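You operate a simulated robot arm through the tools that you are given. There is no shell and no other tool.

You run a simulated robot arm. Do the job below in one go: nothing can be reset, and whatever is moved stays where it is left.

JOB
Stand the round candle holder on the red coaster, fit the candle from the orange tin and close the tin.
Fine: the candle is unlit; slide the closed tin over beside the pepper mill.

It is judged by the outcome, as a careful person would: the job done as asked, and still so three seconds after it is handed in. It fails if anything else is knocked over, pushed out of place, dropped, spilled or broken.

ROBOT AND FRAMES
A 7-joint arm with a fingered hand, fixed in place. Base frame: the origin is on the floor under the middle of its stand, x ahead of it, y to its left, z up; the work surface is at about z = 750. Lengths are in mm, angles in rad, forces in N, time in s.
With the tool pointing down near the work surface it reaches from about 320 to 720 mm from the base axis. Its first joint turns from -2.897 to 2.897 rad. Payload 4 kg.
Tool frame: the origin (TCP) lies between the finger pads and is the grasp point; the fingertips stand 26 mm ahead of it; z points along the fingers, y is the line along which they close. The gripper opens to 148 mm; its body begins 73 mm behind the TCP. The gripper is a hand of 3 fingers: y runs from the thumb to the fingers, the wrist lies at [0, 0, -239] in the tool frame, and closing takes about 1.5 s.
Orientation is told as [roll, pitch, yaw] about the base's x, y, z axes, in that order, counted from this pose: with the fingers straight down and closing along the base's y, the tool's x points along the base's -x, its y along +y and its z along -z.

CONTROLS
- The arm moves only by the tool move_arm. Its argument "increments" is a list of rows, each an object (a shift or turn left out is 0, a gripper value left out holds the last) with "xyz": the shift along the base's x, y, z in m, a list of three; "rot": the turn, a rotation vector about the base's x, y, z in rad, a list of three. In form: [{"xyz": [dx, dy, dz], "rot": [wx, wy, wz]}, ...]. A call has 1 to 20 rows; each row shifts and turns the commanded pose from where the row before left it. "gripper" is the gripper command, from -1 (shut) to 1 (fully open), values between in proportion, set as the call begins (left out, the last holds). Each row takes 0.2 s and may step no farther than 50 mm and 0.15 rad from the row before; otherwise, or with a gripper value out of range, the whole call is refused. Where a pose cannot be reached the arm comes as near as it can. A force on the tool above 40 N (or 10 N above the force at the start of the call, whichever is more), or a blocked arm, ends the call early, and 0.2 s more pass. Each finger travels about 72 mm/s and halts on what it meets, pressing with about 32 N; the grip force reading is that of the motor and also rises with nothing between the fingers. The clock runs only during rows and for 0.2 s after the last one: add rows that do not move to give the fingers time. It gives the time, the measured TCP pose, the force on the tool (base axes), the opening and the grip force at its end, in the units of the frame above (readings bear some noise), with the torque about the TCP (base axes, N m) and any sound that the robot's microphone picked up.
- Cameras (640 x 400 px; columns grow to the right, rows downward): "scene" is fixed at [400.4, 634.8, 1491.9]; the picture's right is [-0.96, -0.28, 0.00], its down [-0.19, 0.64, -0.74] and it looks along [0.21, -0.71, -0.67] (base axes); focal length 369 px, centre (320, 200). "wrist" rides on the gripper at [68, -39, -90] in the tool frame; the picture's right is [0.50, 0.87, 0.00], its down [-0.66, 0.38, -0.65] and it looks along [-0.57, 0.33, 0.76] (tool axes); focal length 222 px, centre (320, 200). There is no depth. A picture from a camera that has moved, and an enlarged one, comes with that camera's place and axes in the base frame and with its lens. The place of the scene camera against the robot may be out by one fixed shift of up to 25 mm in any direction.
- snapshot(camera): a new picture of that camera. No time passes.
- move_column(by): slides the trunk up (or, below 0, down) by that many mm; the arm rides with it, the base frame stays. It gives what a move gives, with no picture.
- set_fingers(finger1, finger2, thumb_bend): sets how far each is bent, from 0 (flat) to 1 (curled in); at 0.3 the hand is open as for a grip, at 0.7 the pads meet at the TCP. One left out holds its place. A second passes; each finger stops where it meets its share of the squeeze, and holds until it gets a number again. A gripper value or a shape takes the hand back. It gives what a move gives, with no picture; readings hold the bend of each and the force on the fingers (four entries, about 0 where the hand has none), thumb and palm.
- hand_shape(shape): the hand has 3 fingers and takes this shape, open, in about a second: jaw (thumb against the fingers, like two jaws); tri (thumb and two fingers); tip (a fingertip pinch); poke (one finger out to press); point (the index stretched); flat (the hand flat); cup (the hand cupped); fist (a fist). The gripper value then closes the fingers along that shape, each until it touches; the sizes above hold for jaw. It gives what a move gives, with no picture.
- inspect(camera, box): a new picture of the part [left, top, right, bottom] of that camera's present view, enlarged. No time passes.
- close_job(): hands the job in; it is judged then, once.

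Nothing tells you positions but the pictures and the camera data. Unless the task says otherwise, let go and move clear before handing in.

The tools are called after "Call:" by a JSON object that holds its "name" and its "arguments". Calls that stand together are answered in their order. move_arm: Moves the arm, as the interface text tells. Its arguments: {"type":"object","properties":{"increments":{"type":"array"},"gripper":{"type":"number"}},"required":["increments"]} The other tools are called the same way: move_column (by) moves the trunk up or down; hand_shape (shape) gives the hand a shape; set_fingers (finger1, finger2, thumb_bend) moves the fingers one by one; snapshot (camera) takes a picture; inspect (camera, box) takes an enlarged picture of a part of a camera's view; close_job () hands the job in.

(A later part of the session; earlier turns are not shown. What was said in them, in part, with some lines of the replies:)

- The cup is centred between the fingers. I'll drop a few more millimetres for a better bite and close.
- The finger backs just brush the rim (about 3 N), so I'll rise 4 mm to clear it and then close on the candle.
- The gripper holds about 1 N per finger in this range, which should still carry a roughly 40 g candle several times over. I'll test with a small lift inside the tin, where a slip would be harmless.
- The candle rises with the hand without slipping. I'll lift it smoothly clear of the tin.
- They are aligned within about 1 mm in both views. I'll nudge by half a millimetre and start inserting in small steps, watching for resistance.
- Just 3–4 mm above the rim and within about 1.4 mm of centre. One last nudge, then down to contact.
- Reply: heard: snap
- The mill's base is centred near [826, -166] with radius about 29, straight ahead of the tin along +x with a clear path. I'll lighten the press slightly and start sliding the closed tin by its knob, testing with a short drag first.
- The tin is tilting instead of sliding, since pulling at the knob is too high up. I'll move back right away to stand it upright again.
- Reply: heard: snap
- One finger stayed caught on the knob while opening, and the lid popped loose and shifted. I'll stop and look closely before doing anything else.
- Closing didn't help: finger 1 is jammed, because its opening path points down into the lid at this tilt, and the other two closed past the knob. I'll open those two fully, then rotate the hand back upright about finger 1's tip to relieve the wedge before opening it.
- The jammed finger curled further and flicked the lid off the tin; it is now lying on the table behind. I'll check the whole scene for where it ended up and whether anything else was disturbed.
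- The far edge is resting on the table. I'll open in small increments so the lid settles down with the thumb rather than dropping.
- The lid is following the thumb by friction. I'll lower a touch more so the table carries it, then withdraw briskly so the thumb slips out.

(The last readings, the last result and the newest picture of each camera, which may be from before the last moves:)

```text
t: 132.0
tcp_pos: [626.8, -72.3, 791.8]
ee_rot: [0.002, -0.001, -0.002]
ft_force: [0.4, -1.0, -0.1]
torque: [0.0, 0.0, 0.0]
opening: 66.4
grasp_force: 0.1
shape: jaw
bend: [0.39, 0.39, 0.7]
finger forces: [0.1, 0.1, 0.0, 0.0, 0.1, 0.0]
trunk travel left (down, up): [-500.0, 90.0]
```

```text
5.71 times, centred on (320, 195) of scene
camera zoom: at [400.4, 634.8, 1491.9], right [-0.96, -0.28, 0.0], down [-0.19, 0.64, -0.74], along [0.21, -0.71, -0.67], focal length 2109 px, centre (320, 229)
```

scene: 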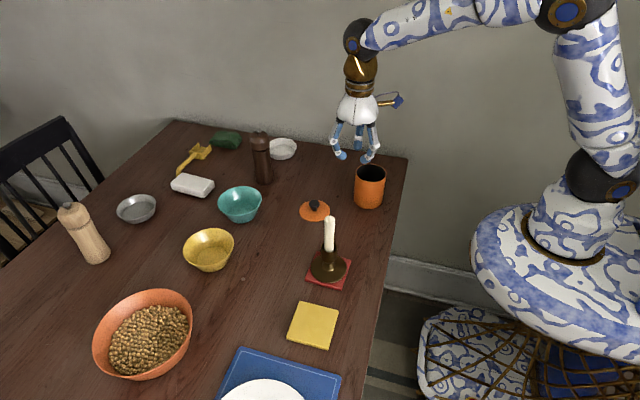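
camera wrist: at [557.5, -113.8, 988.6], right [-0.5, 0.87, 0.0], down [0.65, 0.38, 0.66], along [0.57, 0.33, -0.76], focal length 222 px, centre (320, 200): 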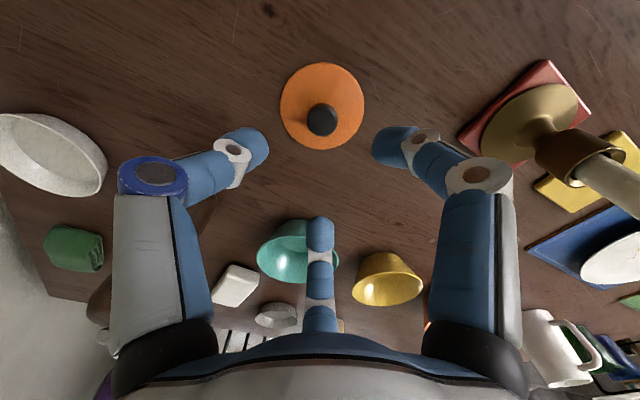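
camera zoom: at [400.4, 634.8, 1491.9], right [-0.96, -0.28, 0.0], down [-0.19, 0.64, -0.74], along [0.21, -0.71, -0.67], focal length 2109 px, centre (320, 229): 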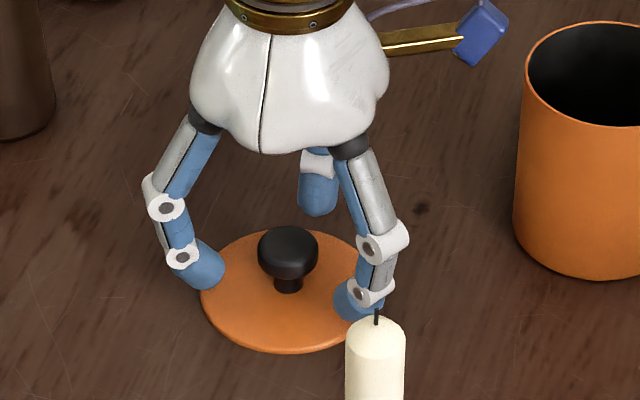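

Well centred around the knob. Closing.

Call:
{"name": "move_arm", "arguments": {"increments": [{"xyz": [0, 0, 0]}, {"xyz": [0, 0, 0]}, {"xyz": [0, 0, 0]}, {"xyz": [0, 0, 0]}, {"xyz": [0, 0, 0]}, {"xyz": [0, 0, 0]}, {"xyz": [0, 0, 0]}], "gripper": -1}}

Call:
{"name": "inspect", "arguments": {"camera": "wrist", "box": [240, 80, 400, 240]}}

Call:
{"name": "inspect", "arguments": {"camera": "scene", "box": [280, 160, 360, 230]}}

```text
t: 133.6
tcp_pos: [628.3, -69.8, 791.4]
ee_rot: [0.001, -0.003, -0.002]
ft_force: [0.0, 0.0, 0.3]
torque: [-0.02, 0.03, 0.01]
opening: 23.7
grasp_force: 31.8
shape: jaw
bend: [0.75, 0.75, 0.7]
finger forces: [28.5, 28.1, 0.0, 0.0, 28.3, 0.0]
trunk travel left (down, up): [-500.0, 90.0]
```

```text
2.50 times, centred on (320, 160) of wrist
camera zoom: at [558.6, -111.0, 882.8], right [-0.5, 0.87, 0.0], down [0.65, 0.38, 0.66], along [0.57, 0.33, -0.76], focal length 555 px, centre (320, 300)
```

zoom: 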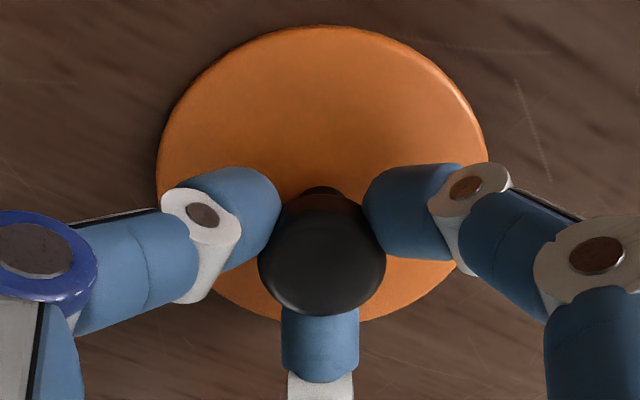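

```text
5.71 times, centred on (320, 195) of scene
camera zoom: at [400.4, 634.8, 1491.9], right [-0.96, -0.28, 0.0], down [-0.19, 0.64, -0.74], along [0.21, -0.71, -0.67], focal length 2109 px, centre (320, 229)
```

zoom: 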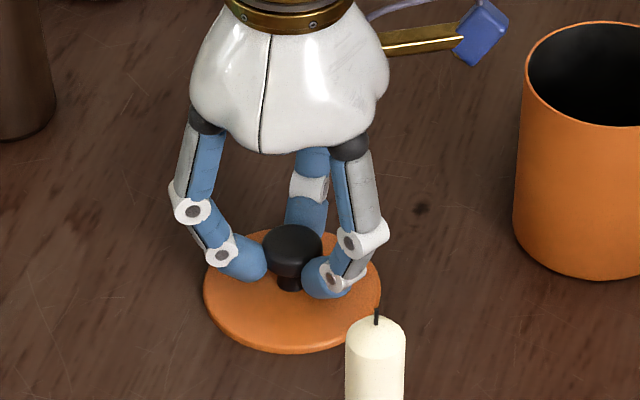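

Gripped exactly as in the first successful pick. I'll lift the lid and carry it to above the tin, which should now be near [493, -160].

Call:
{"name": "move_arm", "arguments": {"increments": [{"xyz": [0, 0, 0.01]}, {"xyz": [0, 0, 0.025]}, {"xyz": [0, 0, 0.035]}, {"xyz": [0, 0, 0.035]}, {"xyz": [0, 0, 0.035]}, {"xyz": [0, 0, 0.015]}, {"xyz": [0, 0, 0]}]}}

Call:
{"name": "move_arm", "arguments": {"increments": [{"xyz": [-0.015, -0.01, 0]}, {"xyz": [-0.025, -0.017, 0]}, {"xyz": [-0.03, -0.02, 0]}, {"xyz": [-0.03, -0.02, 0]}, {"xyz": [-0.02, -0.014, 0]}, {"xyz": [-0.013, -0.009, 0]}, {"xyz": [0, 0, 0]}, {"xyz": [0, 0, 0]}]}}

Call:
{"name": "snapshot", "arguments": {"camera": "wrist"}}

Call:
{"name": "inspect", "arguments": {"camera": "wrist", "box": [250, 40, 400, 140]}}

Call:
{"name": "inspect", "arguments": {"camera": "scene", "box": [340, 130, 400, 220]}}

```text
t: 135.2
tcp_pos: [626.6, -70.0, 946.6]
ee_rot: [0.0, -0.002, -0.001]
ft_force: [-0.5, 0.5, -0.6]
torque: [0.01, 0.0, -0.02]
opening: 23.6
grasp_force: 31.9
shape: jaw
bend: [0.75, 0.75, 0.7]
finger forces: [28.3, 28.2, 0.1, 0.1, 28.4, 0.0]
trunk travel left (down, up): [-500.0, 90.0]
```

```text
t: 137.0
tcp_pos: [495.7, -160.0, 948.0]
ee_rot: [0.003, -0.001, -0.002]
ft_force: [0.6, 0.0, 0.5]
torque: [0.01, -0.03, 0.03]
opening: 23.7
grasp_force: 32.2
shape: jaw
bend: [0.75, 0.75, 0.7]
finger forces: [28.4, 28.2, 0.0, 0.0, 28.4, 0.1]
trunk travel left (down, up): [-500.0, 90.0]
```

```text
taken
camera wrist: at [426.8, -199.8, 1038.4], right [-0.5, 0.87, 0.0], down [0.65, 0.38, 0.66], along [0.57, 0.33, -0.76], focal length 222 px, centre (320, 200)
```

wrist: 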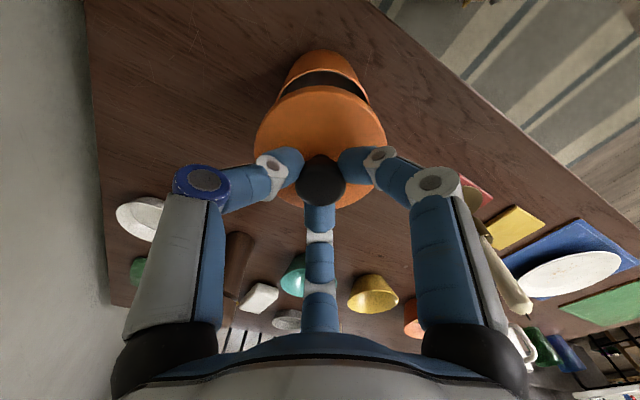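

```text
4.00 times, centred on (325, 90) of wrist
camera zoom: at [426.8, -199.8, 1038.4], right [-0.5, 0.87, 0.0], down [0.65, 0.38, 0.66], along [0.57, 0.33, -0.76], focal length 888 px, centre (300, 640)
```

zoom: 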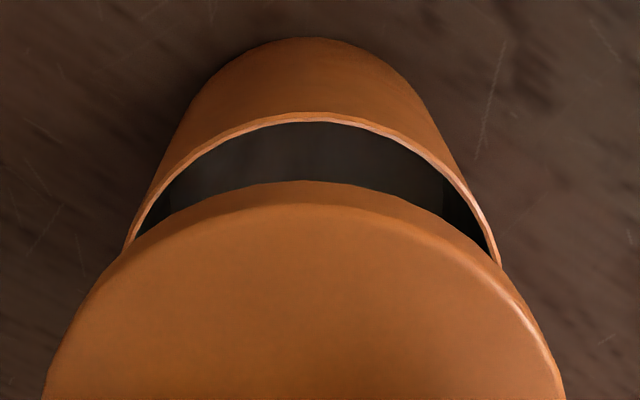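

```text
4.44 times, centred on (370, 175) of scene
camera zoom: at [400.4, 634.8, 1491.9], right [-0.96, -0.28, 0.0], down [-0.19, 0.64, -0.74], along [0.21, -0.71, -0.67], focal length 1640 px, centre (98, 311)
```

zoom: 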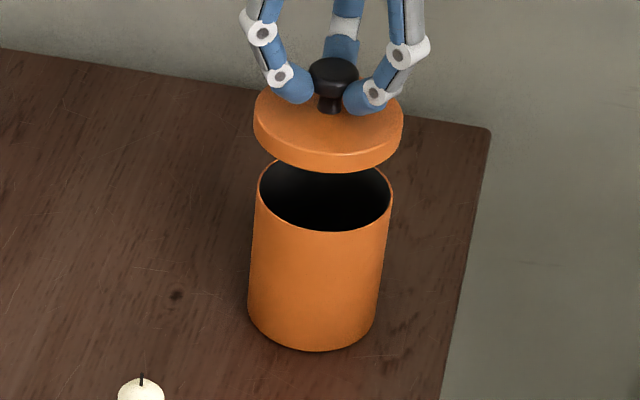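

Both views agree that the tin is offset from the lid by about (-2.8, +0.2) mm. Correcting and lowering toward the rim.

Call:
{"name": "move_arm", "arguments": {"increments": [{"xyz": [-0.0028, 0.0002, 0]}, {"xyz": [0, 0, -0.015]}, {"xyz": [0, 0, -0.012]}, {"xyz": [0, 0, -0.009]}, {"xyz": [0, 0, 0]}, {"xyz": [0, 0, 0]}]}}

Call:
{"name": "inspect", "arguments": {"camera": "wrist", "box": [250, 40, 400, 140]}}

Call:
{"name": "inspect", "arguments": {"camera": "scene", "box": [340, 130, 400, 220]}}

```text
t: 138.4
tcp_pos: [491.6, -158.6, 910.8]
ee_rot: [0.002, -0.002, -0.001]
ft_force: [0.4, -0.3, -0.3]
torque: [-0.02, 0.0, 0.02]
opening: 23.5
grasp_force: 31.9
shape: jaw
bend: [0.75, 0.75, 0.7]
finger forces: [28.5, 28.2, 0.1, 0.0, 28.4, 0.0]
trunk travel left (down, up): [-500.0, 90.0]
```

```text
4.00 times, centred on (325, 90) of wrist
camera zoom: at [423.0, -199.5, 1001.7], right [-0.5, 0.87, 0.0], down [0.65, 0.38, 0.66], along [0.57, 0.33, -0.76], focal length 888 px, centre (300, 640)
```

zoom: 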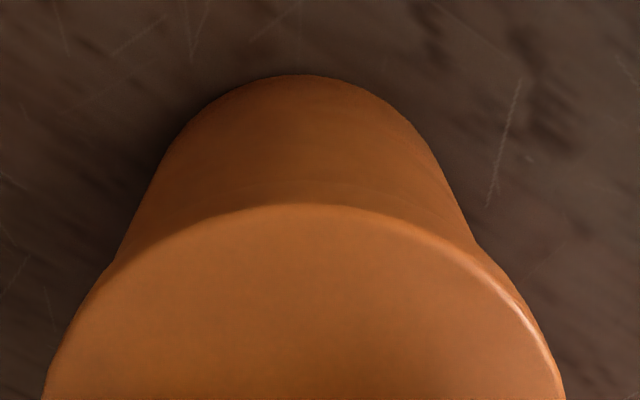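

```text
4.44 times, centred on (370, 175) of scene
camera zoom: at [400.4, 634.8, 1491.9], right [-0.96, -0.28, 0.0], down [-0.19, 0.64, -0.74], along [0.21, -0.71, -0.67], focal length 1640 px, centre (98, 311)
```

zoom: 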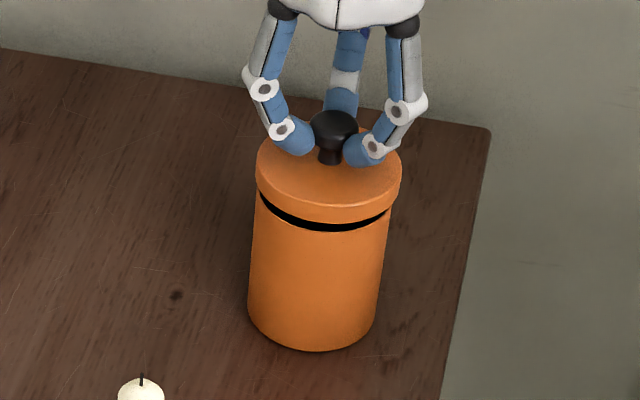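

Now the residual is about (+1.3, -0.9) mm by both views. Correcting and continuing down.

Call:
{"name": "move_arm", "arguments": {"increments": [{"xyz": [0.0013, -0.0009, 0]}, {"xyz": [0, 0, -0.003]}, {"xyz": [0, 0, -0.003]}, {"xyz": [0, 0, 0]}, {"xyz": [0, 0, 0]}]}}

Call:
{"name": "inspect", "arguments": {"camera": "wrist", "box": [250, 40, 400, 140]}}

Call:
{"name": "inspect", "arguments": {"camera": "scene", "box": [340, 130, 400, 220]}}

```text
t: 139.6
tcp_pos: [494.4, -161.9, 904.8]
ee_rot: [0.002, -0.004, -0.002]
ft_force: [-0.7, -0.2, -0.2]
torque: [0.02, -0.01, 0.01]
opening: 23.6
grasp_force: 32.1
shape: jaw
bend: [0.75, 0.75, 0.7]
finger forces: [28.4, 28.2, 0.1, 0.0, 28.4, 0.1]
trunk travel left (down, up): [-500.0, 90.0]
```

```text
4.00 times, centred on (325, 90) of wrist
camera zoom: at [424.1, -201.3, 995.5], right [-0.5, 0.87, 0.0], down [0.65, 0.38, 0.66], along [0.57, 0.33, -0.76], focal length 888 px, centre (300, 640)
```

zoom: 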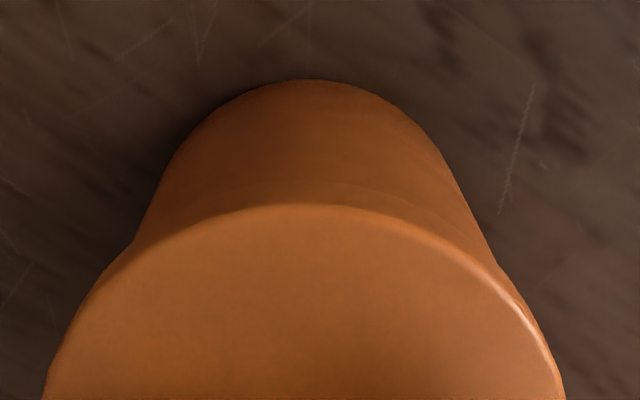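

```text
4.44 times, centred on (370, 175) of scene
camera zoom: at [400.4, 634.8, 1491.9], right [-0.96, -0.28, 0.0], down [-0.19, 0.64, -0.74], along [0.21, -0.71, -0.67], focal length 1640 px, centre (98, 311)
```

zoom: 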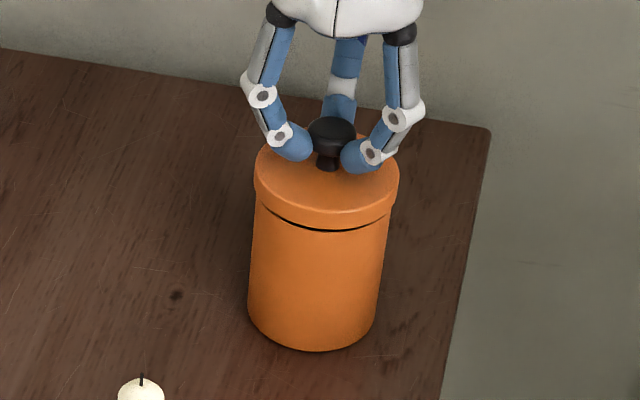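

Residual now about +1 mm in y. A small correction, then I'll continue down in steps.

Call:
{"name": "move_arm", "arguments": {"increments": [{"xyz": [0.0002, 0.001, 0]}, {"xyz": [0, 0, -0.002]}, {"xyz": [0, 0, -0.002]}, {"xyz": [0, 0, 0]}]}}

Call:
{"name": "inspect", "arguments": {"camera": "wrist", "box": [250, 40, 400, 140]}}

Call:
{"name": "inspect", "arguments": {"camera": "scene", "box": [340, 130, 400, 220]}}

```text
t: 140.6
tcp_pos: [492.4, -159.8, 901.8]
ee_rot: [0.003, -0.002, -0.003]
ft_force: [-0.1, -0.1, 0.0]
torque: [0.0, 0.01, -0.05]
opening: 23.6
grasp_force: 31.7
shape: jaw
bend: [0.75, 0.75, 0.7]
finger forces: [28.4, 28.2, 0.1, 0.1, 28.4, 0.0]
trunk travel left (down, up): [-500.0, 90.0]
```

```text
4.00 times, centred on (325, 90) of wrist
camera zoom: at [423.8, -200.2, 991.6], right [-0.5, 0.87, 0.0], down [0.65, 0.38, 0.66], along [0.57, 0.33, -0.76], focal length 888 px, centre (300, 640)
```

zoom: 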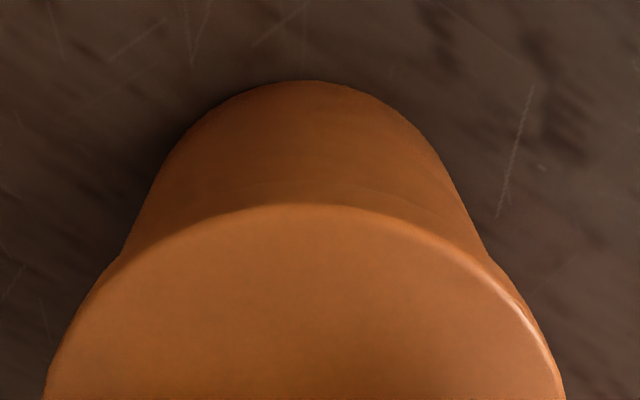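

```text
4.44 times, centred on (370, 175) of scene
camera zoom: at [400.4, 634.8, 1491.9], right [-0.96, -0.28, 0.0], down [-0.19, 0.64, -0.74], along [0.21, -0.71, -0.67], focal length 1640 px, centre (98, 311)
```

zoom: 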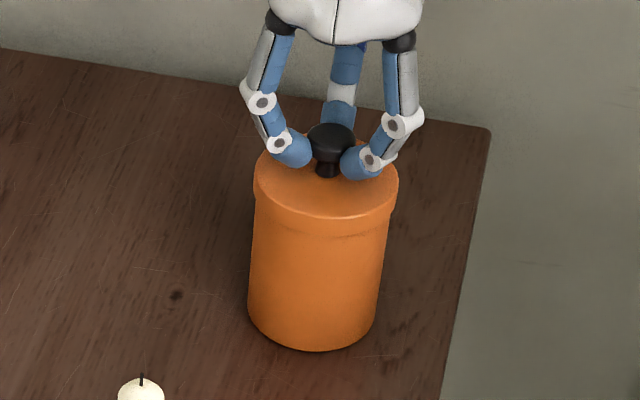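

Aligned within about half a millimetre. Lowering onto the rim in small steps until it snaps.

Call:
{"name": "move_arm", "arguments": {"increments": [{"xyz": [0, 0, -0.002]}, {"xyz": [0, 0, -0.002]}, {"xyz": [0, 0, -0.002]}, {"xyz": [0, 0, 0]}]}}

Call:
{"name": "move_arm", "arguments": {"increments": [{"xyz": [0, 0, -0.001]}, {"xyz": [0, 0, -0.001]}, {"xyz": [0, 0, -0.001]}, {"xyz": [0, 0, 0]}]}}

Call:
{"name": "inspect", "arguments": {"camera": "scene", "box": [340, 130, 400, 220]}}

Call:
{"name": "inspect", "arguments": {"camera": "wrist", "box": [250, 40, 400, 140]}}

```text
t: 141.6
tcp_pos: [492.2, -160.5, 895.7]
ee_rot: [0.003, -0.002, -0.003]
ft_force: [-0.8, 0.3, 0.0]
torque: [-0.01, -0.02, 0.01]
opening: 23.8
grasp_force: 31.7
shape: jaw
bend: [0.75, 0.75, 0.7]
finger forces: [28.4, 28.1, 0.0, 0.1, 28.6, 0.1]
trunk travel left (down, up): [-500.0, 90.0]
```

```text
t: 142.6
tcp_pos: [493.1, -160.9, 890.9]
ee_rot: [0.003, -0.003, 0.0]
ft_force: [0.6, 0.8, 0.4]
torque: [-0.02, 0.01, 0.0]
opening: 23.7
grasp_force: 31.7
shape: jaw
bend: [0.75, 0.75, 0.7]
finger forces: [28.4, 28.1, 0.1, 0.1, 28.6, 0.0]
trunk travel left (down, up): [-500.0, 90.0]
```

```text
4.44 times, centred on (370, 175) of scene
camera zoom: at [400.4, 634.8, 1491.9], right [-0.96, -0.28, 0.0], down [-0.19, 0.64, -0.74], along [0.21, -0.71, -0.67], focal length 1640 px, centre (98, 311)
```

zoom: 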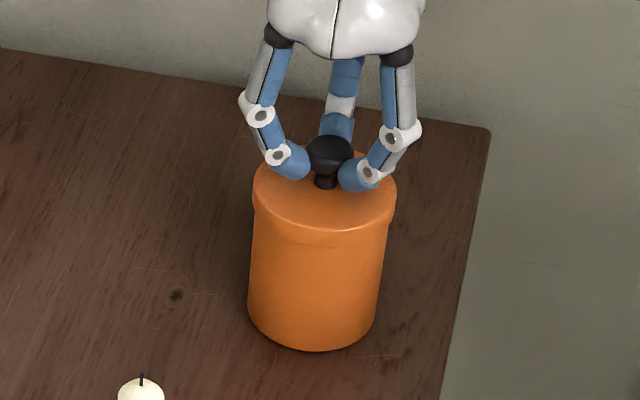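

```text
4.00 times, centred on (325, 90) of wrist
camera zoom: at [424.0, -200.3, 982.4], right [-0.5, 0.87, 0.0], down [0.65, 0.38, 0.66], along [0.57, 0.33, -0.76], focal length 888 px, centre (300, 640)
```

zoom: 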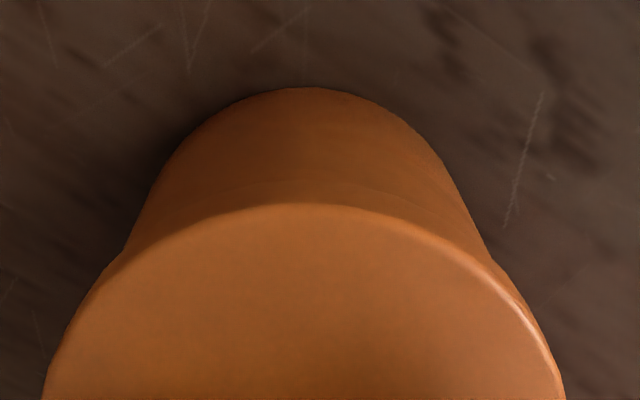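

Call:
{"name": "move_arm", "arguments": {"increments": [{"xyz": [0, 0, -0.001]}, {"xyz": [0, 0, -0.001]}, {"xyz": [0, 0, 0]}]}}

Call:
{"name": "move_arm", "arguments": {"increments": [{"xyz": [0, 0, -0.001]}, {"xyz": [0, 0, 0]}]}}

```text
t: 143.4
tcp_pos: [492.8, -159.8, 890.0]
ee_rot: [0.0, -0.003, 0.0]
ft_force: [-0.4, 1.9, 12.5]
torque: [0.03, 0.03, 0.01]
opening: 23.8
grasp_force: 31.9
shape: jaw
bend: [0.75, 0.75, 0.69]
finger forces: [31.4, 30.9, 0.0, 0.1, 30.0, 0.0]
trunk travel left (down, up): [-500.0, 90.0]
heard: snap
```

```text
t: 144.0
tcp_pos: [492.5, -159.8, 890.4]
ee_rot: [0.001, -0.004, -0.002]
ft_force: [2.3, 2.4, 23.5]
torque: [-0.01, -0.07, 0.01]
opening: 24.4
grasp_force: 31.7
shape: jaw
bend: [0.75, 0.75, 0.69]
finger forces: [33.2, 34.1, 0.0, 0.0, 32.9, 0.1]
trunk travel left (down, up): [-500.0, 90.0]
```

It snapped shut again. I'll ease off the pressure until the force is near zero, then open very gradually while watching each finger.

Call:
{"name": "move_arm", "arguments": {"increments": [{"xyz": [0, 0, 0.001]}, {"xyz": [0, 0, 0.001]}, {"xyz": [0, 0, 0]}]}}

Call:
{"name": "move_arm", "arguments": {"increments": [{"xyz": [0, 0, 0.0005]}, {"xyz": [0, 0, 0]}]}}

Call:
{"name": "inspect", "arguments": {"camera": "scene", "box": [340, 130, 400, 220]}}

Call:
{"name": "inspect", "arguments": {"camera": "wrist", "box": [240, 60, 400, 240]}}

```text
t: 144.8
tcp_pos: [493.6, -160.0, 890.0]
ee_rot: [0.002, -0.003, -0.002]
ft_force: [0.6, 1.3, 10.7]
torque: [-0.02, 0.01, 0.02]
opening: 24.3
grasp_force: 31.6
shape: jaw
bend: [0.75, 0.75, 0.69]
finger forces: [32.7, 32.4, 0.0, 0.0, 31.5, 0.0]
trunk travel left (down, up): [-500.0, 90.0]
```

```text
t: 145.4
tcp_pos: [493.6, -159.5, 890.9]
ee_rot: [0.0, -0.002, -0.001]
ft_force: [-0.9, 0.8, 3.2]
torque: [-0.03, 0.06, 0.01]
opening: 24.1
grasp_force: 31.8
shape: jaw
bend: [0.75, 0.75, 0.69]
finger forces: [32.4, 30.8, 0.0, 0.0, 31.3, 0.0]
trunk travel left (down, up): [-500.0, 90.0]
```

```text
4.44 times, centred on (370, 175) of scene
camera zoom: at [400.4, 634.8, 1491.9], right [-0.96, -0.28, 0.0], down [-0.19, 0.64, -0.74], along [0.21, -0.71, -0.67], focal length 1640 px, centre (98, 311)
```

zoom: 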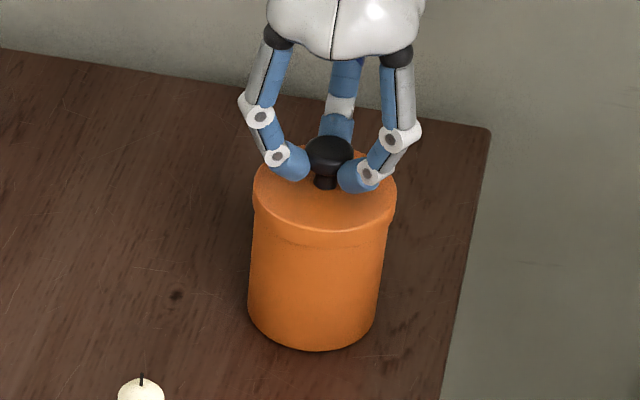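

```text
2.22 times, centred on (320, 150) of wrist
camera zoom: at [424.1, -200.1, 981.8], right [-0.5, 0.87, 0.0], down [0.66, 0.38, 0.66], along [0.57, 0.33, -0.76], focal length 494 px, centre (320, 311)
```

zoom: 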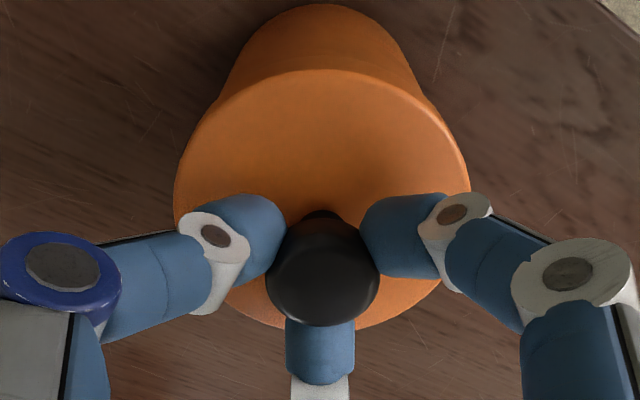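

Call:
{"name": "move_arm", "arguments": {"increments": [{"xyz": [0, 0, 0]}, {"xyz": [0, 0, 0]}], "gripper": -0.62}}

Call:
{"name": "move_arm", "arguments": {"increments": [{"xyz": [0, 0, 0.001]}, {"xyz": [0, 0, 0]}], "gripper": -0.52}}

Call:
{"name": "inspect", "arguments": {"camera": "wrist", "box": [240, 60, 400, 240]}}

Call:
{"name": "inspect", "arguments": {"camera": "scene", "box": [340, 130, 400, 220]}}

```text
t: 146.0
tcp_pos: [493.7, -159.4, 891.4]
ee_rot: [0.001, -0.003, -0.002]
ft_force: [-0.8, 1.1, 0.7]
torque: [0.05, 0.01, -0.01]
opening: 28.1
grasp_force: 0.1
shape: jaw
bend: [0.75, 0.75, 0.7]
finger forces: [0.9, 0.0, 0.0, 0.0, 0.0, 0.0]
trunk travel left (down, up): [-500.0, 90.0]
```

```text
t: 146.6
tcp_pos: [493.2, -161.1, 893.5]
ee_rot: [0.003, -0.002, -0.003]
ft_force: [1.0, 0.3, 0.8]
torque: [0.0, 0.03, 0.02]
opening: 35.3
grasp_force: 0.0
shape: jaw
bend: [0.76, 0.76, 0.7]
finger forces: [0.1, 0.0, 0.1, 0.0, 0.1, 0.1]
trunk travel left (down, up): [-500.0, 90.0]
```

```text
2.22 times, centred on (320, 150) of wrist
camera zoom: at [424.4, -200.2, 983.3], right [-0.5, 0.87, 0.0], down [0.65, 0.38, 0.66], along [0.57, 0.33, -0.76], focal length 494 px, centre (320, 311)
```

zoom: 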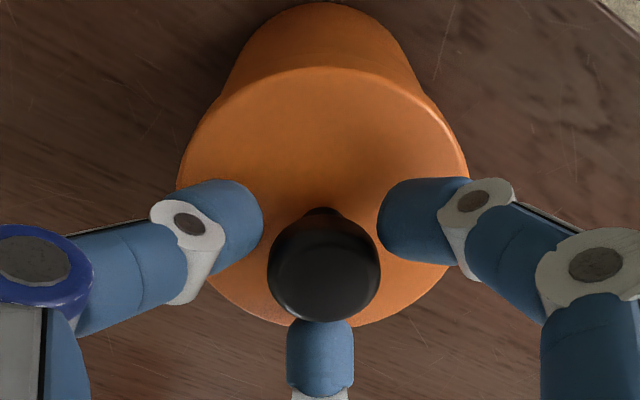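

```text
4.44 times, centred on (370, 175) of scene
camera zoom: at [400.4, 634.8, 1491.9], right [-0.96, -0.28, 0.0], down [-0.19, 0.64, -0.74], along [0.21, -0.71, -0.67], focal length 1640 px, centre (98, 311)
```

zoom: 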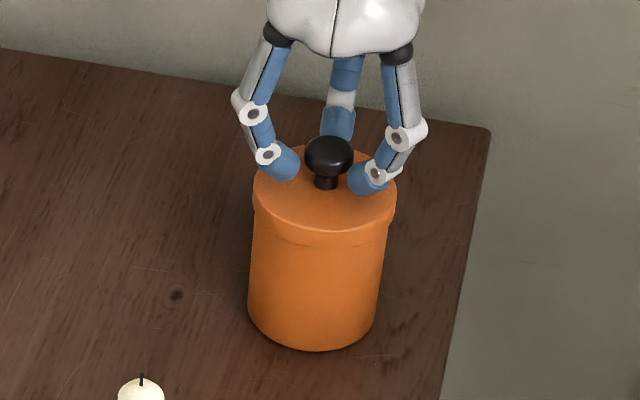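

Released cleanly with no jam. Opening wider and rising clear of the knob.

Call:
{"name": "move_arm", "arguments": {"increments": [{"xyz": [0, 0, 0.001]}, {"xyz": [0, 0, 0.002]}, {"xyz": [0, 0, 0]}], "gripper": -0.1}}

Call:
{"name": "move_arm", "arguments": {"increments": [{"xyz": [0, 0, 0.01]}, {"xyz": [0, 0, 0.025]}, {"xyz": [0, 0, 0.03]}, {"xyz": [0, 0, 0.03]}, {"xyz": [0, 0, 0]}]}}

Call:
{"name": "snapshot", "arguments": {"camera": "wrist"}}

Call:
{"name": "snapshot", "arguments": {"camera": "scene"}}

Call:
{"name": "inspect", "arguments": {"camera": "scene", "box": [345, 145, 400, 215]}}

```text
t: 147.4
tcp_pos: [494.0, -160.1, 895.4]
ee_rot: [0.002, -0.001, -0.002]
ft_force: [0.5, 0.5, -0.6]
torque: [0.03, -0.01, -0.01]
opening: 66.1
grasp_force: 0.0
shape: jaw
bend: [0.39, 0.39, 0.7]
finger forces: [0.0, 0.0, 0.0, 0.0, 0.0, 0.1]
trunk travel left (down, up): [-500.0, 90.0]
```

```text
t: 148.6
tcp_pos: [492.9, -161.4, 991.2]
ee_rot: [0.002, -0.003, -0.001]
ft_force: [0.5, -0.4, -0.4]
torque: [-0.01, 0.01, -0.02]
opening: 66.1
grasp_force: 0.1
shape: jaw
bend: [0.39, 0.39, 0.7]
finger forces: [0.1, 0.0, 0.0, 0.0, 0.1, 0.0]
trunk travel left (down, up): [-500.0, 90.0]
```

```text
taken
camera wrist: at [424.1, -200.4, 1081.1], right [-0.5, 0.87, 0.0], down [0.65, 0.38, 0.66], along [0.57, 0.33, -0.76], focal length 222 px, centre (320, 200)
```

wrist: 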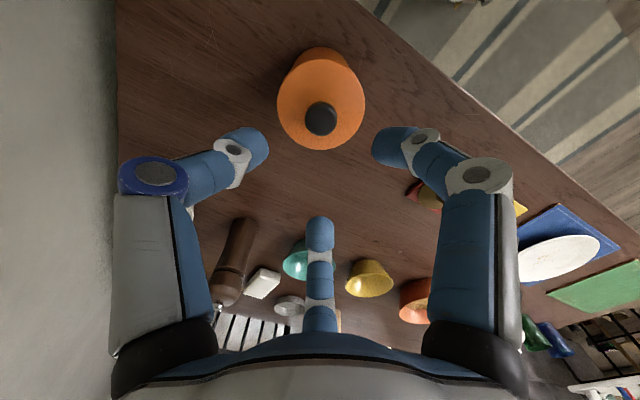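

```text
taken
```

scene: 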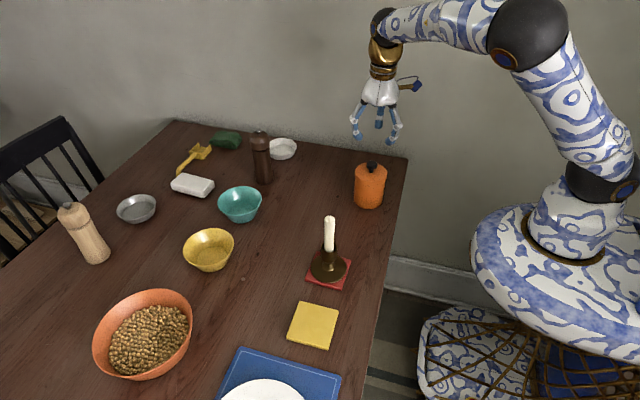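

```text
5.71 times, centred on (372, 180) of scene
camera zoom: at [400.4, 634.8, 1491.9], right [-0.96, -0.28, 0.0], down [-0.19, 0.64, -0.74], along [0.21, -0.71, -0.67], focal length 2109 px, centre (20, 314)
```

zoom: 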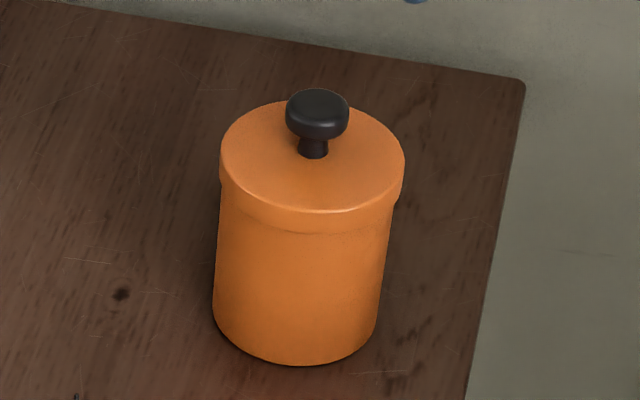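

The tin is closed with the lid seated squarely. For the slide I'll push low on the body with the two fingers straddling it from behind, so it can't tip: I'll turn the hand to face +x with a slight forward pitch, then come down behind the tin.

Call:
{"name": "move_arm", "arguments": {"increments": [{"rot": [0, 0, -0.1428]}, {"rot": [0, 0, -0.1428]}, {"rot": [0, 0, -0.1428]}, {"rot": [0, 0, -0.1428]}, {"rot": [0, 0, -0.1428]}, {"rot": [0, 0, -0.1428]}, {"rot": [0, 0, -0.1428]}, {"rot": [0, 0, -0.1428]}, {"rot": [0, 0, -0.1428]}, {"rot": [0, 0, -0.1428]}, {"rot": [0, 0, -0.1428]}, {"rot": [0, -0.1163, 0]}, {"rot": [0, -0.1163, 0]}, {"rot": [0, -0.1163, 0]}, {"xyz": [0, 0, 0]}], "gripper": -0.19}}

Call:
{"name": "move_arm", "arguments": {"increments": [{"xyz": [-0.03, 0, 0]}, {"xyz": [-0.035, 0, 0]}, {"xyz": [-0.035, 0, 0]}, {"xyz": [0, 0, -0.03]}, {"xyz": [0, 0, -0.03]}, {"xyz": [0, 0, -0.03]}, {"xyz": [0, 0, 0]}, {"xyz": [0, 0, 0]}]}}

Call:
{"name": "snapshot", "arguments": {"camera": "scene"}}

Call:
{"name": "snapshot", "arguments": {"camera": "wrist"}}

```text
t: 151.8
tcp_pos: [493.0, -159.9, 991.7]
ee_rot: [0.352, -0.001, -1.574]
ft_force: [0.3, 0.4, -0.5]
torque: [0.0, 0.02, -0.01]
opening: 60.0
grasp_force: 0.0
shape: jaw
bend: [0.77, 0.77, 0.7]
finger forces: [0.0, 0.0, 0.0, 0.1, 0.0, 0.1]
trunk travel left (down, up): [-500.0, 90.0]
```

```text
t: 153.6
tcp_pos: [393.2, -158.8, 901.6]
ee_rot: [0.351, -0.001, -1.572]
ft_force: [-0.3, -0.5, -0.5]
torque: [-0.01, 0.01, -0.03]
opening: 60.1
grasp_force: 0.0
shape: jaw
bend: [0.77, 0.77, 0.7]
finger forces: [0.1, 0.0, 0.0, 0.0, 0.1, 0.0]
trunk travel left (down, up): [-500.0, 90.0]
```

```text
taken
```

scene: 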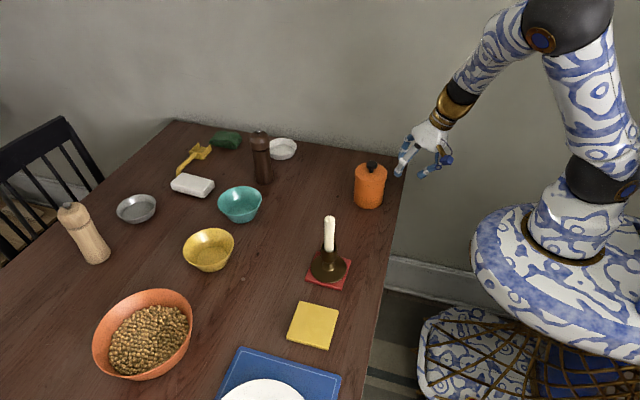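

```text
taken
camera wrist: at [325.3, -92.2, 973.8], right [0.81, 0.5, 0.3], down [0.13, -0.65, 0.74], along [0.57, -0.57, -0.6], focal length 222 px, centre (320, 200)
```

wrist: 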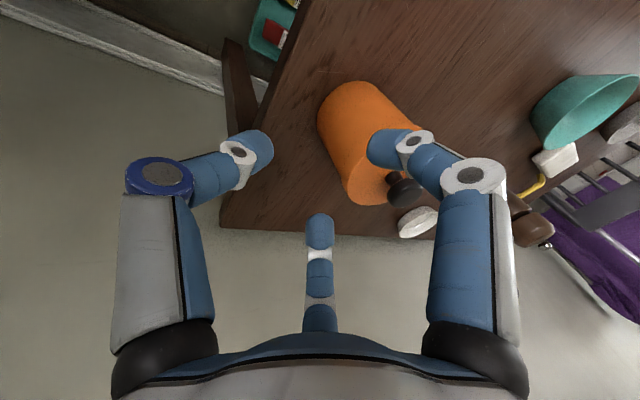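

The hand is behind the tin, facing +x. Lowering to push height.

Call:
{"name": "move_arm", "arguments": {"increments": [{"xyz": [0, -0.001, -0.03]}, {"xyz": [0, 0, -0.03]}, {"xyz": [0, 0, -0.025]}, {"xyz": [0, 0, -0.015]}, {"xyz": [0, 0, 0]}, {"xyz": [0, 0, 0]}]}}

Call:
{"name": "snapshot", "arguments": {"camera": "wrist"}}

Call:
{"name": "inspect", "arguments": {"camera": "scene", "box": [340, 130, 440, 220]}}

```text
t: 155.0
tcp_pos: [393.8, -161.3, 802.1]
ee_rot: [0.351, -0.001, -1.572]
ft_force: [-0.3, 0.5, 0.5]
torque: [0.0, 0.02, 0.01]
opening: 60.1
grasp_force: 0.0
shape: jaw
bend: [0.77, 0.77, 0.7]
finger forces: [0.1, 0.1, 0.1, 0.1, 0.1, 0.0]
trunk travel left (down, up): [-500.0, 90.0]
```

```text
taken
camera wrist: at [325.0, -94.4, 873.8], right [0.81, 0.5, 0.3], down [0.13, -0.65, 0.74], along [0.57, -0.57, -0.6], focal length 222 px, centre (320, 200)
```

wrist: 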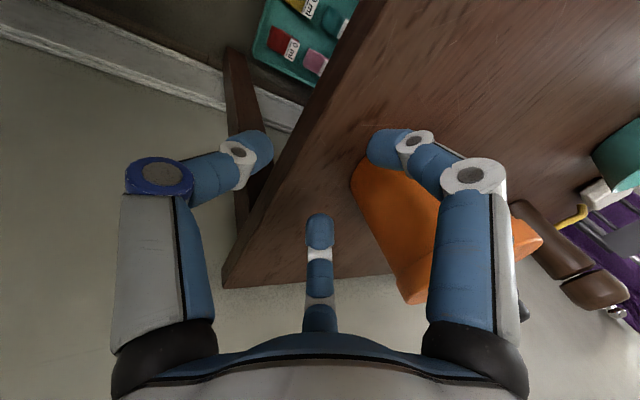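

```text
4.44 times, centred on (390, 175) of scene
camera zoom: at [400.4, 634.8, 1491.9], right [-0.96, -0.28, 0.0], down [-0.19, 0.64, -0.74], along [0.21, -0.71, -0.67], focal length 1640 px, centre (9, 311)
```

zoom: 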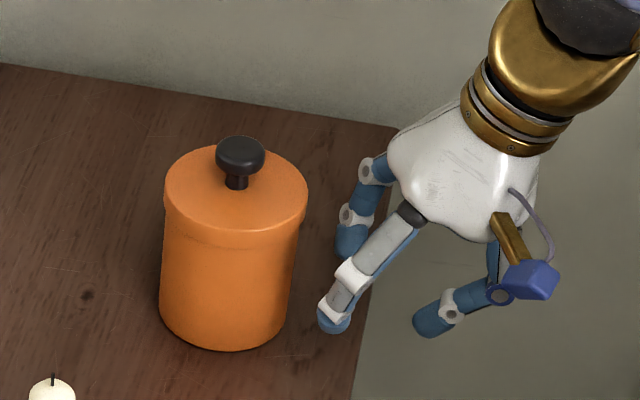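

Both fingers straddle the tin's rear side. I'll advance gently to contact.

Call:
{"name": "move_arm", "arguments": {"increments": [{"xyz": [0.01, 0, 0]}, {"xyz": [0.01, 0, 0]}, {"xyz": [0.008, 0, 0]}, {"xyz": [0.006, 0, 0]}, {"xyz": [0, 0, 0]}]}}

Call:
{"name": "move_arm", "arguments": {"increments": [{"xyz": [0.004, 0, 0]}, {"xyz": [0.004, 0, 0]}, {"xyz": [0.004, 0, 0]}, {"xyz": [0.004, 0, 0]}, {"xyz": [0, 0, 0]}]}}

Call:
{"name": "inspect", "arguments": {"camera": "scene", "box": [330, 130, 430, 220]}}

Call:
{"name": "snapshot", "arguments": {"camera": "wrist"}}

```text
t: 156.2
tcp_pos: [428.0, -161.0, 800.1]
ee_rot: [0.351, -0.003, -1.572]
ft_force: [-0.2, 0.4, 0.1]
torque: [0.01, 0.0, 0.01]
opening: 60.1
grasp_force: 0.0
shape: jaw
bend: [0.77, 0.77, 0.7]
finger forces: [0.1, 0.0, 0.0, 0.0, 0.0, 0.1]
trunk travel left (down, up): [-500.0, 90.0]
```

```text
t: 157.4
tcp_pos: [444.1, -162.0, 799.9]
ee_rot: [0.35, 0.0, -1.573]
ft_force: [0.1, -0.1, -0.5]
torque: [-0.03, -0.01, 0.01]
opening: 60.2
grasp_force: 0.1
shape: jaw
bend: [0.77, 0.77, 0.7]
finger forces: [0.4, 0.4, 0.0, 0.0, 0.0, 0.0]
trunk travel left (down, up): [-500.0, 90.0]
```

```text
4.44 times, centred on (380, 175) of scene
camera zoom: at [400.4, 634.8, 1491.9], right [-0.96, -0.28, 0.0], down [-0.19, 0.64, -0.74], along [0.21, -0.71, -0.67], focal length 1640 px, centre (53, 311)
```

zoom: 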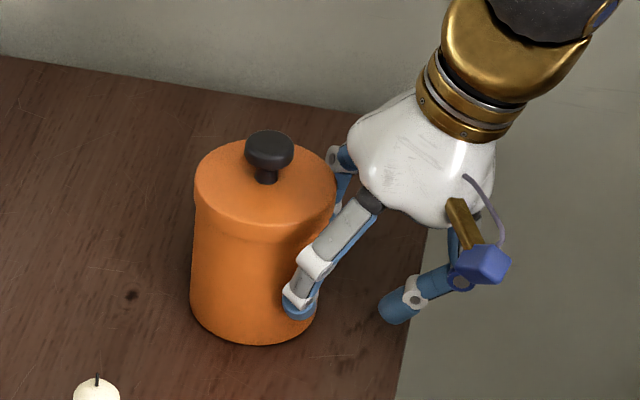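

```text
taken
camera wrist: at [374.9, -95.1, 872.2], right [0.81, 0.5, 0.3], down [0.13, -0.65, 0.74], along [0.57, -0.57, -0.6], focal length 222 px, centre (320, 200)
```

wrist: 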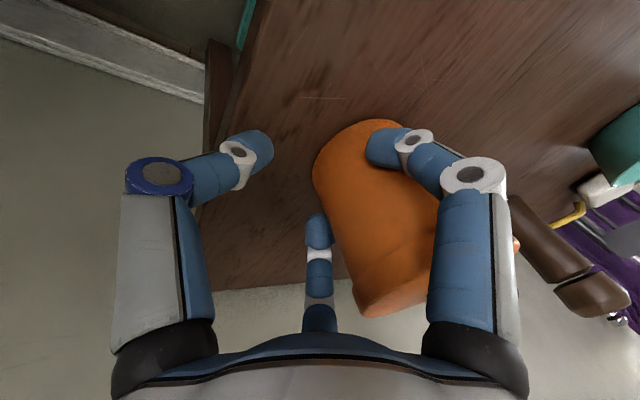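

Both fingers touch evenly (0.4 N each). Now pushing slowly along +x, checking that the tin stays upright.

Call:
{"name": "move_arm", "arguments": {"increments": [{"xyz": [0.005, 0, 0]}, {"xyz": [0.007, 0, 0]}, {"xyz": [0.008, 0, 0]}, {"xyz": [0.008, 0, 0]}, {"xyz": [0.008, 0, 0]}, {"xyz": [0.006, 0, 0]}, {"xyz": [0, 0, 0]}]}}

Call:
{"name": "inspect", "arguments": {"camera": "scene", "box": [310, 130, 410, 220]}}

```text
t: 159.0
tcp_pos: [485.7, -161.3, 799.4]
ee_rot: [0.35, -0.003, -1.573]
ft_force: [-0.8, 0.4, -0.5]
torque: [-0.01, 0.04, 0.0]
opening: 60.2
grasp_force: 0.1
shape: jaw
bend: [0.77, 0.77, 0.7]
finger forces: [0.4, 0.3, 0.1, 0.0, 0.0, 0.0]
trunk travel left (down, up): [-500.0, 90.0]
```

```text
4.44 times, centred on (360, 175) of scene
camera zoom: at [400.4, 634.8, 1491.9], right [-0.96, -0.28, 0.0], down [-0.19, 0.64, -0.74], along [0.21, -0.71, -0.67], focal length 1640 px, centre (142, 311)
```

zoom: 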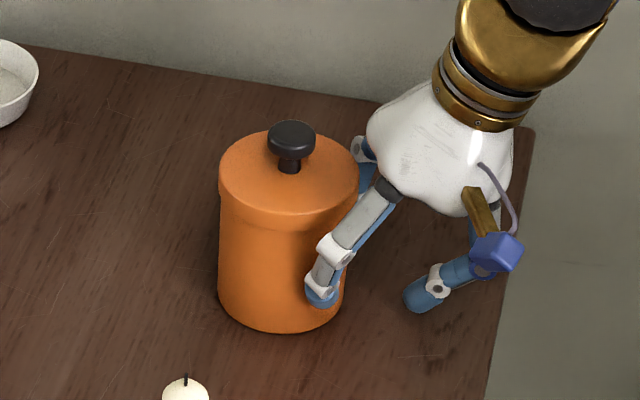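

It slides upright and straight. Continuing.

Call:
{"name": "move_arm", "arguments": {"increments": [{"xyz": [0.006, 0, 0]}, {"xyz": [0.008, 0, 0]}, {"xyz": [0.01, 0, 0]}, {"xyz": [0.01, 0, 0]}, {"xyz": [0.01, 0, 0]}, {"xyz": [0.01, 0, 0]}, {"xyz": [0.01, 0, 0]}, {"xyz": [0.008, 0, 0]}, {"xyz": [0.006, 0, 0]}, {"xyz": [0, 0, 0]}]}}

Call:
{"name": "inspect", "arguments": {"camera": "scene", "box": [240, 110, 400, 230]}}

Call:
{"name": "snapshot", "arguments": {"camera": "wrist"}}

```text
t: 161.2
tcp_pos: [563.9, -162.3, 800.4]
ee_rot: [0.35, -0.001, -1.573]
ft_force: [-1.0, 0.0, 1.1]
torque: [0.01, -0.03, 0.02]
opening: 60.3
grasp_force: 0.1
shape: jaw
bend: [0.77, 0.77, 0.7]
finger forces: [0.5, 0.5, 0.1, 0.0, 0.0, 0.1]
trunk travel left (down, up): [-500.0, 90.0]
```

```text
3.33 times, centred on (320, 170) of scene
camera zoom: at [400.4, 634.8, 1491.9], right [-0.96, -0.28, 0.0], down [-0.19, 0.64, -0.74], along [0.21, -0.71, -0.67], focal length 1230 px, centre (320, 300)
```

zoom: 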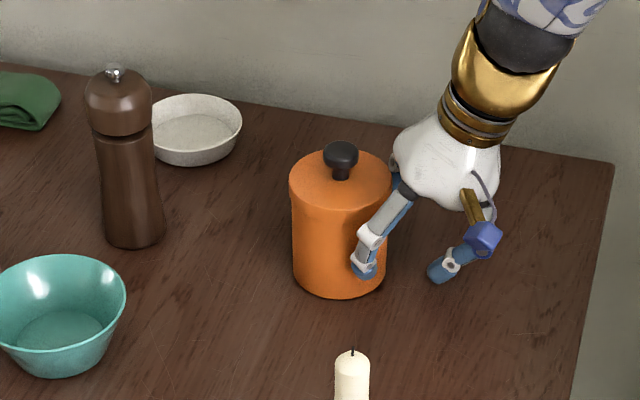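

```text
taken
camera wrist: at [495.0, -94.9, 872.3], right [0.81, 0.5, 0.3], down [0.13, -0.65, 0.74], along [0.57, -0.57, -0.6], focal length 222 px, centre (320, 200)
```

wrist: 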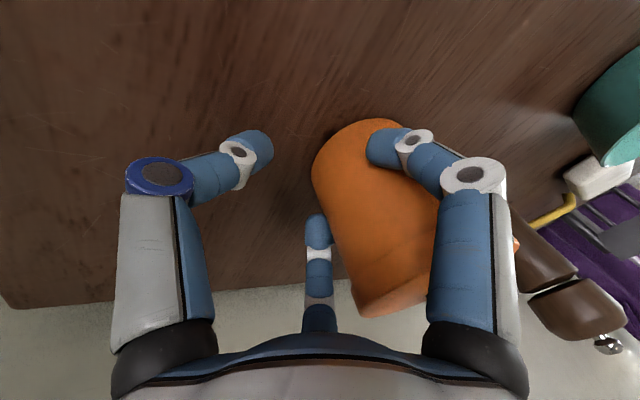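

Halfway there, moving straight toward the mill with about 130 mm of gap left. Continuing in shorter stages.

Call:
{"name": "move_arm", "arguments": {"increments": [{"xyz": [0.006, 0, 0]}, {"xyz": [0.008, 0, 0]}, {"xyz": [0.01, 0, 0]}, {"xyz": [0.01, 0, 0]}, {"xyz": [0.01, 0, 0]}, {"xyz": [0.008, 0, 0]}, {"xyz": [0.006, 0, 0]}, {"xyz": [0, 0, 0]}]}}

Call:
{"name": "inspect", "arguments": {"camera": "scene", "box": [230, 110, 370, 220]}}

```text
t: 163.0
tcp_pos: [621.8, -160.7, 799.3]
ee_rot: [0.351, -0.002, -1.573]
ft_force: [-1.0, -0.1, 0.7]
torque: [0.04, -0.02, 0.01]
opening: 60.1
grasp_force: 0.1
shape: jaw
bend: [0.77, 0.77, 0.7]
finger forces: [0.8, 0.4, 0.0, 0.1, 0.1, 0.0]
trunk travel left (down, up): [-500.0, 90.0]
```

```text
3.64 times, centred on (300, 165) of scene
camera zoom: at [400.4, 634.8, 1491.9], right [-0.96, -0.28, 0.0], down [-0.19, 0.64, -0.74], along [0.21, -0.71, -0.67], focal length 1342 px, centre (393, 327)
```

zoom: 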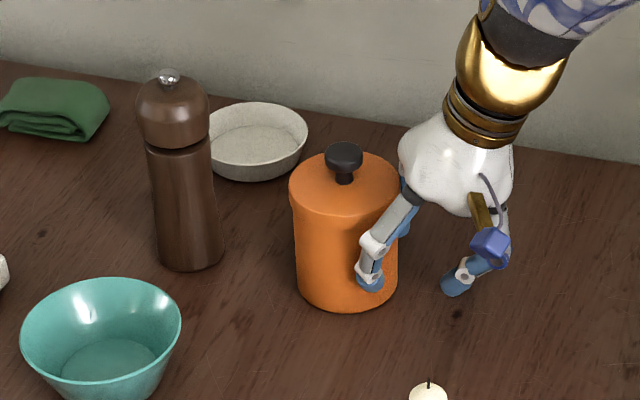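

About 75 mm from the mill's edge now. The last stretch, slowly.

Call:
{"name": "move_arm", "arguments": {"increments": [{"xyz": [0.004, 0, 0]}, {"xyz": [0.006, 0, 0]}, {"xyz": [0.007, 0, 0]}, {"xyz": [0.007, 0, 0]}, {"xyz": [0.006, 0, 0]}, {"xyz": [0.004, 0, 0]}, {"xyz": [0, 0, 0]}]}}

Call:
{"name": "inspect", "arguments": {"camera": "scene", "box": [230, 110, 370, 220]}}

Call:
{"name": "snapshot", "arguments": {"camera": "wrist"}}

```text
t: 164.6
tcp_pos: [654.7, -160.6, 800.3]
ee_rot: [0.352, -0.002, -1.572]
ft_force: [-1.9, -0.5, -0.3]
torque: [0.0, 0.0, -0.02]
opening: 60.2
grasp_force: 0.1
shape: jaw
bend: [0.77, 0.77, 0.7]
finger forces: [0.5, 0.6, 0.0, 0.0, 0.0, 0.0]
trunk travel left (down, up): [-500.0, 90.0]
```

```text
3.64 times, centred on (300, 165) of scene
camera zoom: at [400.4, 634.8, 1491.9], right [-0.96, -0.28, 0.0], down [-0.19, 0.64, -0.74], along [0.21, -0.71, -0.67], focal length 1342 px, centre (393, 327)
```

zoom: 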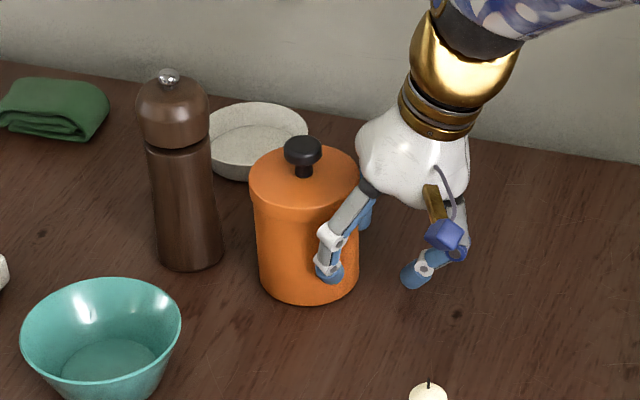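

```text
taken
camera wrist: at [586.5, -94.3, 872.4], right [0.81, 0.5, 0.3], down [0.13, -0.65, 0.74], along [0.57, -0.57, -0.6], focal length 222 px, centre (320, 200)
```

wrist: 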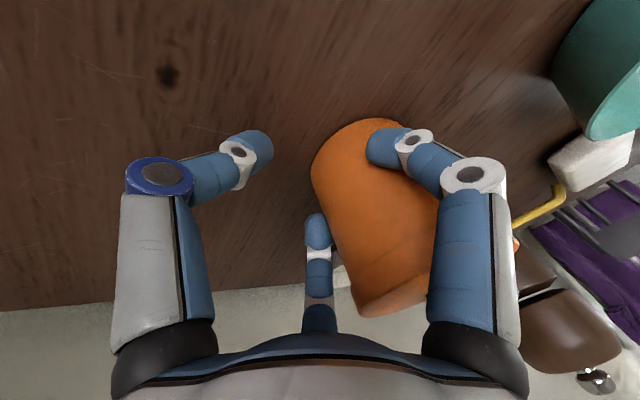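

The tin stands right beside the pepper mill with roughly a 3–4 cm gap. I'll back away straight, then rise clear.

Call:
{"name": "move_arm", "arguments": {"increments": [{"xyz": [-0.004, 0, 0]}, {"xyz": [-0.01, 0, 0]}, {"xyz": [-0.02, 0, 0]}, {"xyz": [-0.03, 0, 0]}, {"xyz": [-0.03, 0, 0]}, {"xyz": [0, 0, 0.03]}, {"xyz": [0, 0, 0.04]}, {"xyz": [0, 0, 0.04]}, {"xyz": [0, 0, 0.04]}, {"xyz": [-0.02, 0, 0.04]}, {"xyz": [-0.03, 0, 0.02]}, {"xyz": [0, 0, 0]}]}}

Call:
{"name": "snapshot", "arguments": {"camera": "scene"}}

Call:
{"name": "inspect", "arguments": {"camera": "scene", "box": [230, 110, 370, 220]}}

Call:
{"name": "inspect", "arguments": {"camera": "scene", "box": [290, 200, 380, 300]}}

Call:
{"name": "snapshot", "arguments": {"camera": "wrist"}}

```text
t: 167.2
tcp_pos: [512.4, -160.9, 1013.1]
ee_rot: [0.352, -0.002, -1.572]
ft_force: [-0.2, 1.1, 0.6]
torque: [0.02, -0.03, 0.01]
opening: 60.1
grasp_force: 0.1
shape: jaw
bend: [0.77, 0.77, 0.7]
finger forces: [0.0, 0.1, 0.0, 0.0, 0.0, 0.0]
trunk travel left (down, up): [-500.0, 90.0]
```

```text
taken
```

scene: 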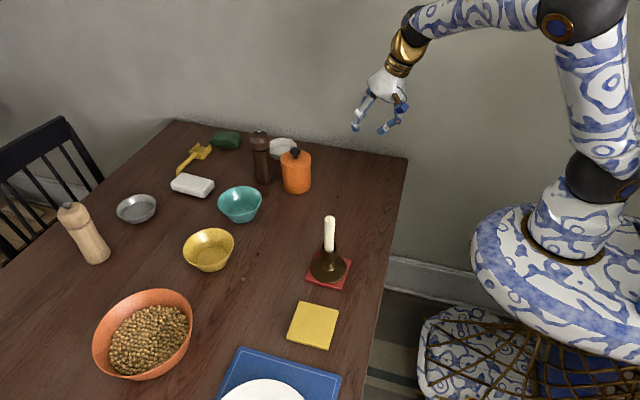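

```text
3.64 times, centred on (300, 165) of scene
camera zoom: at [400.4, 634.8, 1491.9], right [-0.96, -0.28, 0.0], down [-0.19, 0.64, -0.74], along [0.21, -0.71, -0.67], focal length 1342 px, centre (393, 327)
```

zoom: 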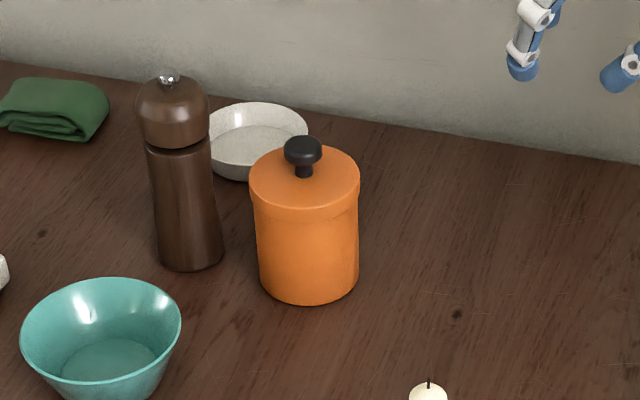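

```text
4.00 times, centred on (335, 250) of scene
camera zoom: at [400.4, 634.8, 1491.9], right [-0.96, -0.28, 0.0], down [-0.19, 0.64, -0.74], along [0.21, -0.71, -0.67], focal length 1476 px, centre (260, 0)
```

zoom: 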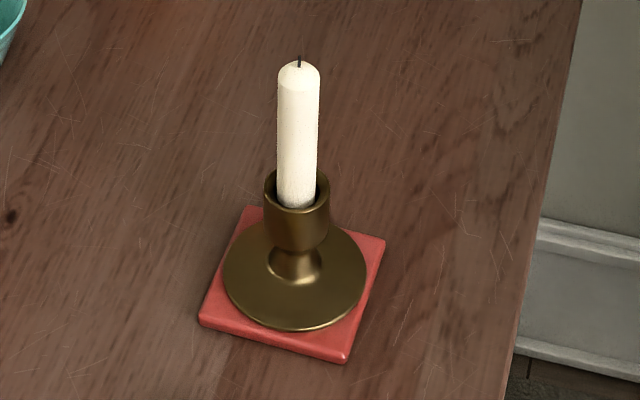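

```text
taken
camera wrist: at [443.6, -94.5, 1084.7], right [0.81, 0.5, 0.3], down [0.13, -0.65, 0.74], along [0.57, -0.57, -0.6], focal length 222 px, centre (320, 200)
```

wrist: 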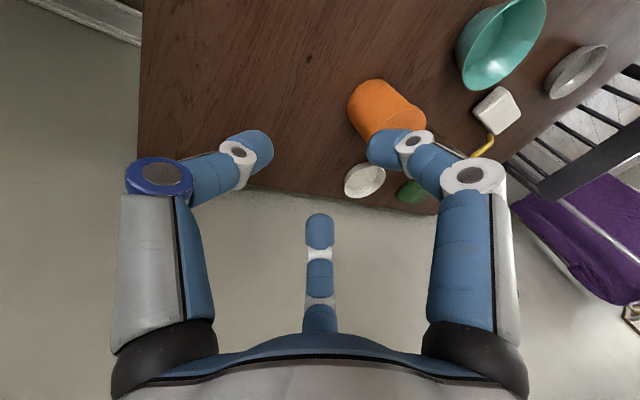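

All done as asked: the holder stands flat on the red coaster with the candle upright in its socket, and the tin is closed with its lid level. The tin now stands next to the dark pepper mill, everything else is where it was, and the hand is clear, so I'm handing in.

Call:
{"name": "close_job", "arguments": {}}

```text
The job is handed in.
```

The job is handed in. The round candle holder stands flat on the red coaster with the unlit candle upright in its socket. The orange tin is closed and sits about 3–4 cm from the dark pepper mill.

Some of it did not go smoothly, and you may want to know:

- **Lid flung off:** After I first closed the tin, I tried to slide it by its knob and it tipped. In freeing a jammed finger I flicked the lid off, and it landed upside down on the table near the back wall. I picked it up, turned it over and pressed it back on until it snapped shut.
- **Candle squeezed:** The candle is soft. My first grips on it, at about 28 N per finger, dented it for a moment. It sprang back, and I carried it with about 1 N per finger after that. I see no mark on it now.
- **Which mill:** There are two mills on the table. I took the dark one to be the pepper mill; the light wood one is out of the arm's reach.

Nothing else on the table looked moved in the last pictures, and the hand is clear.
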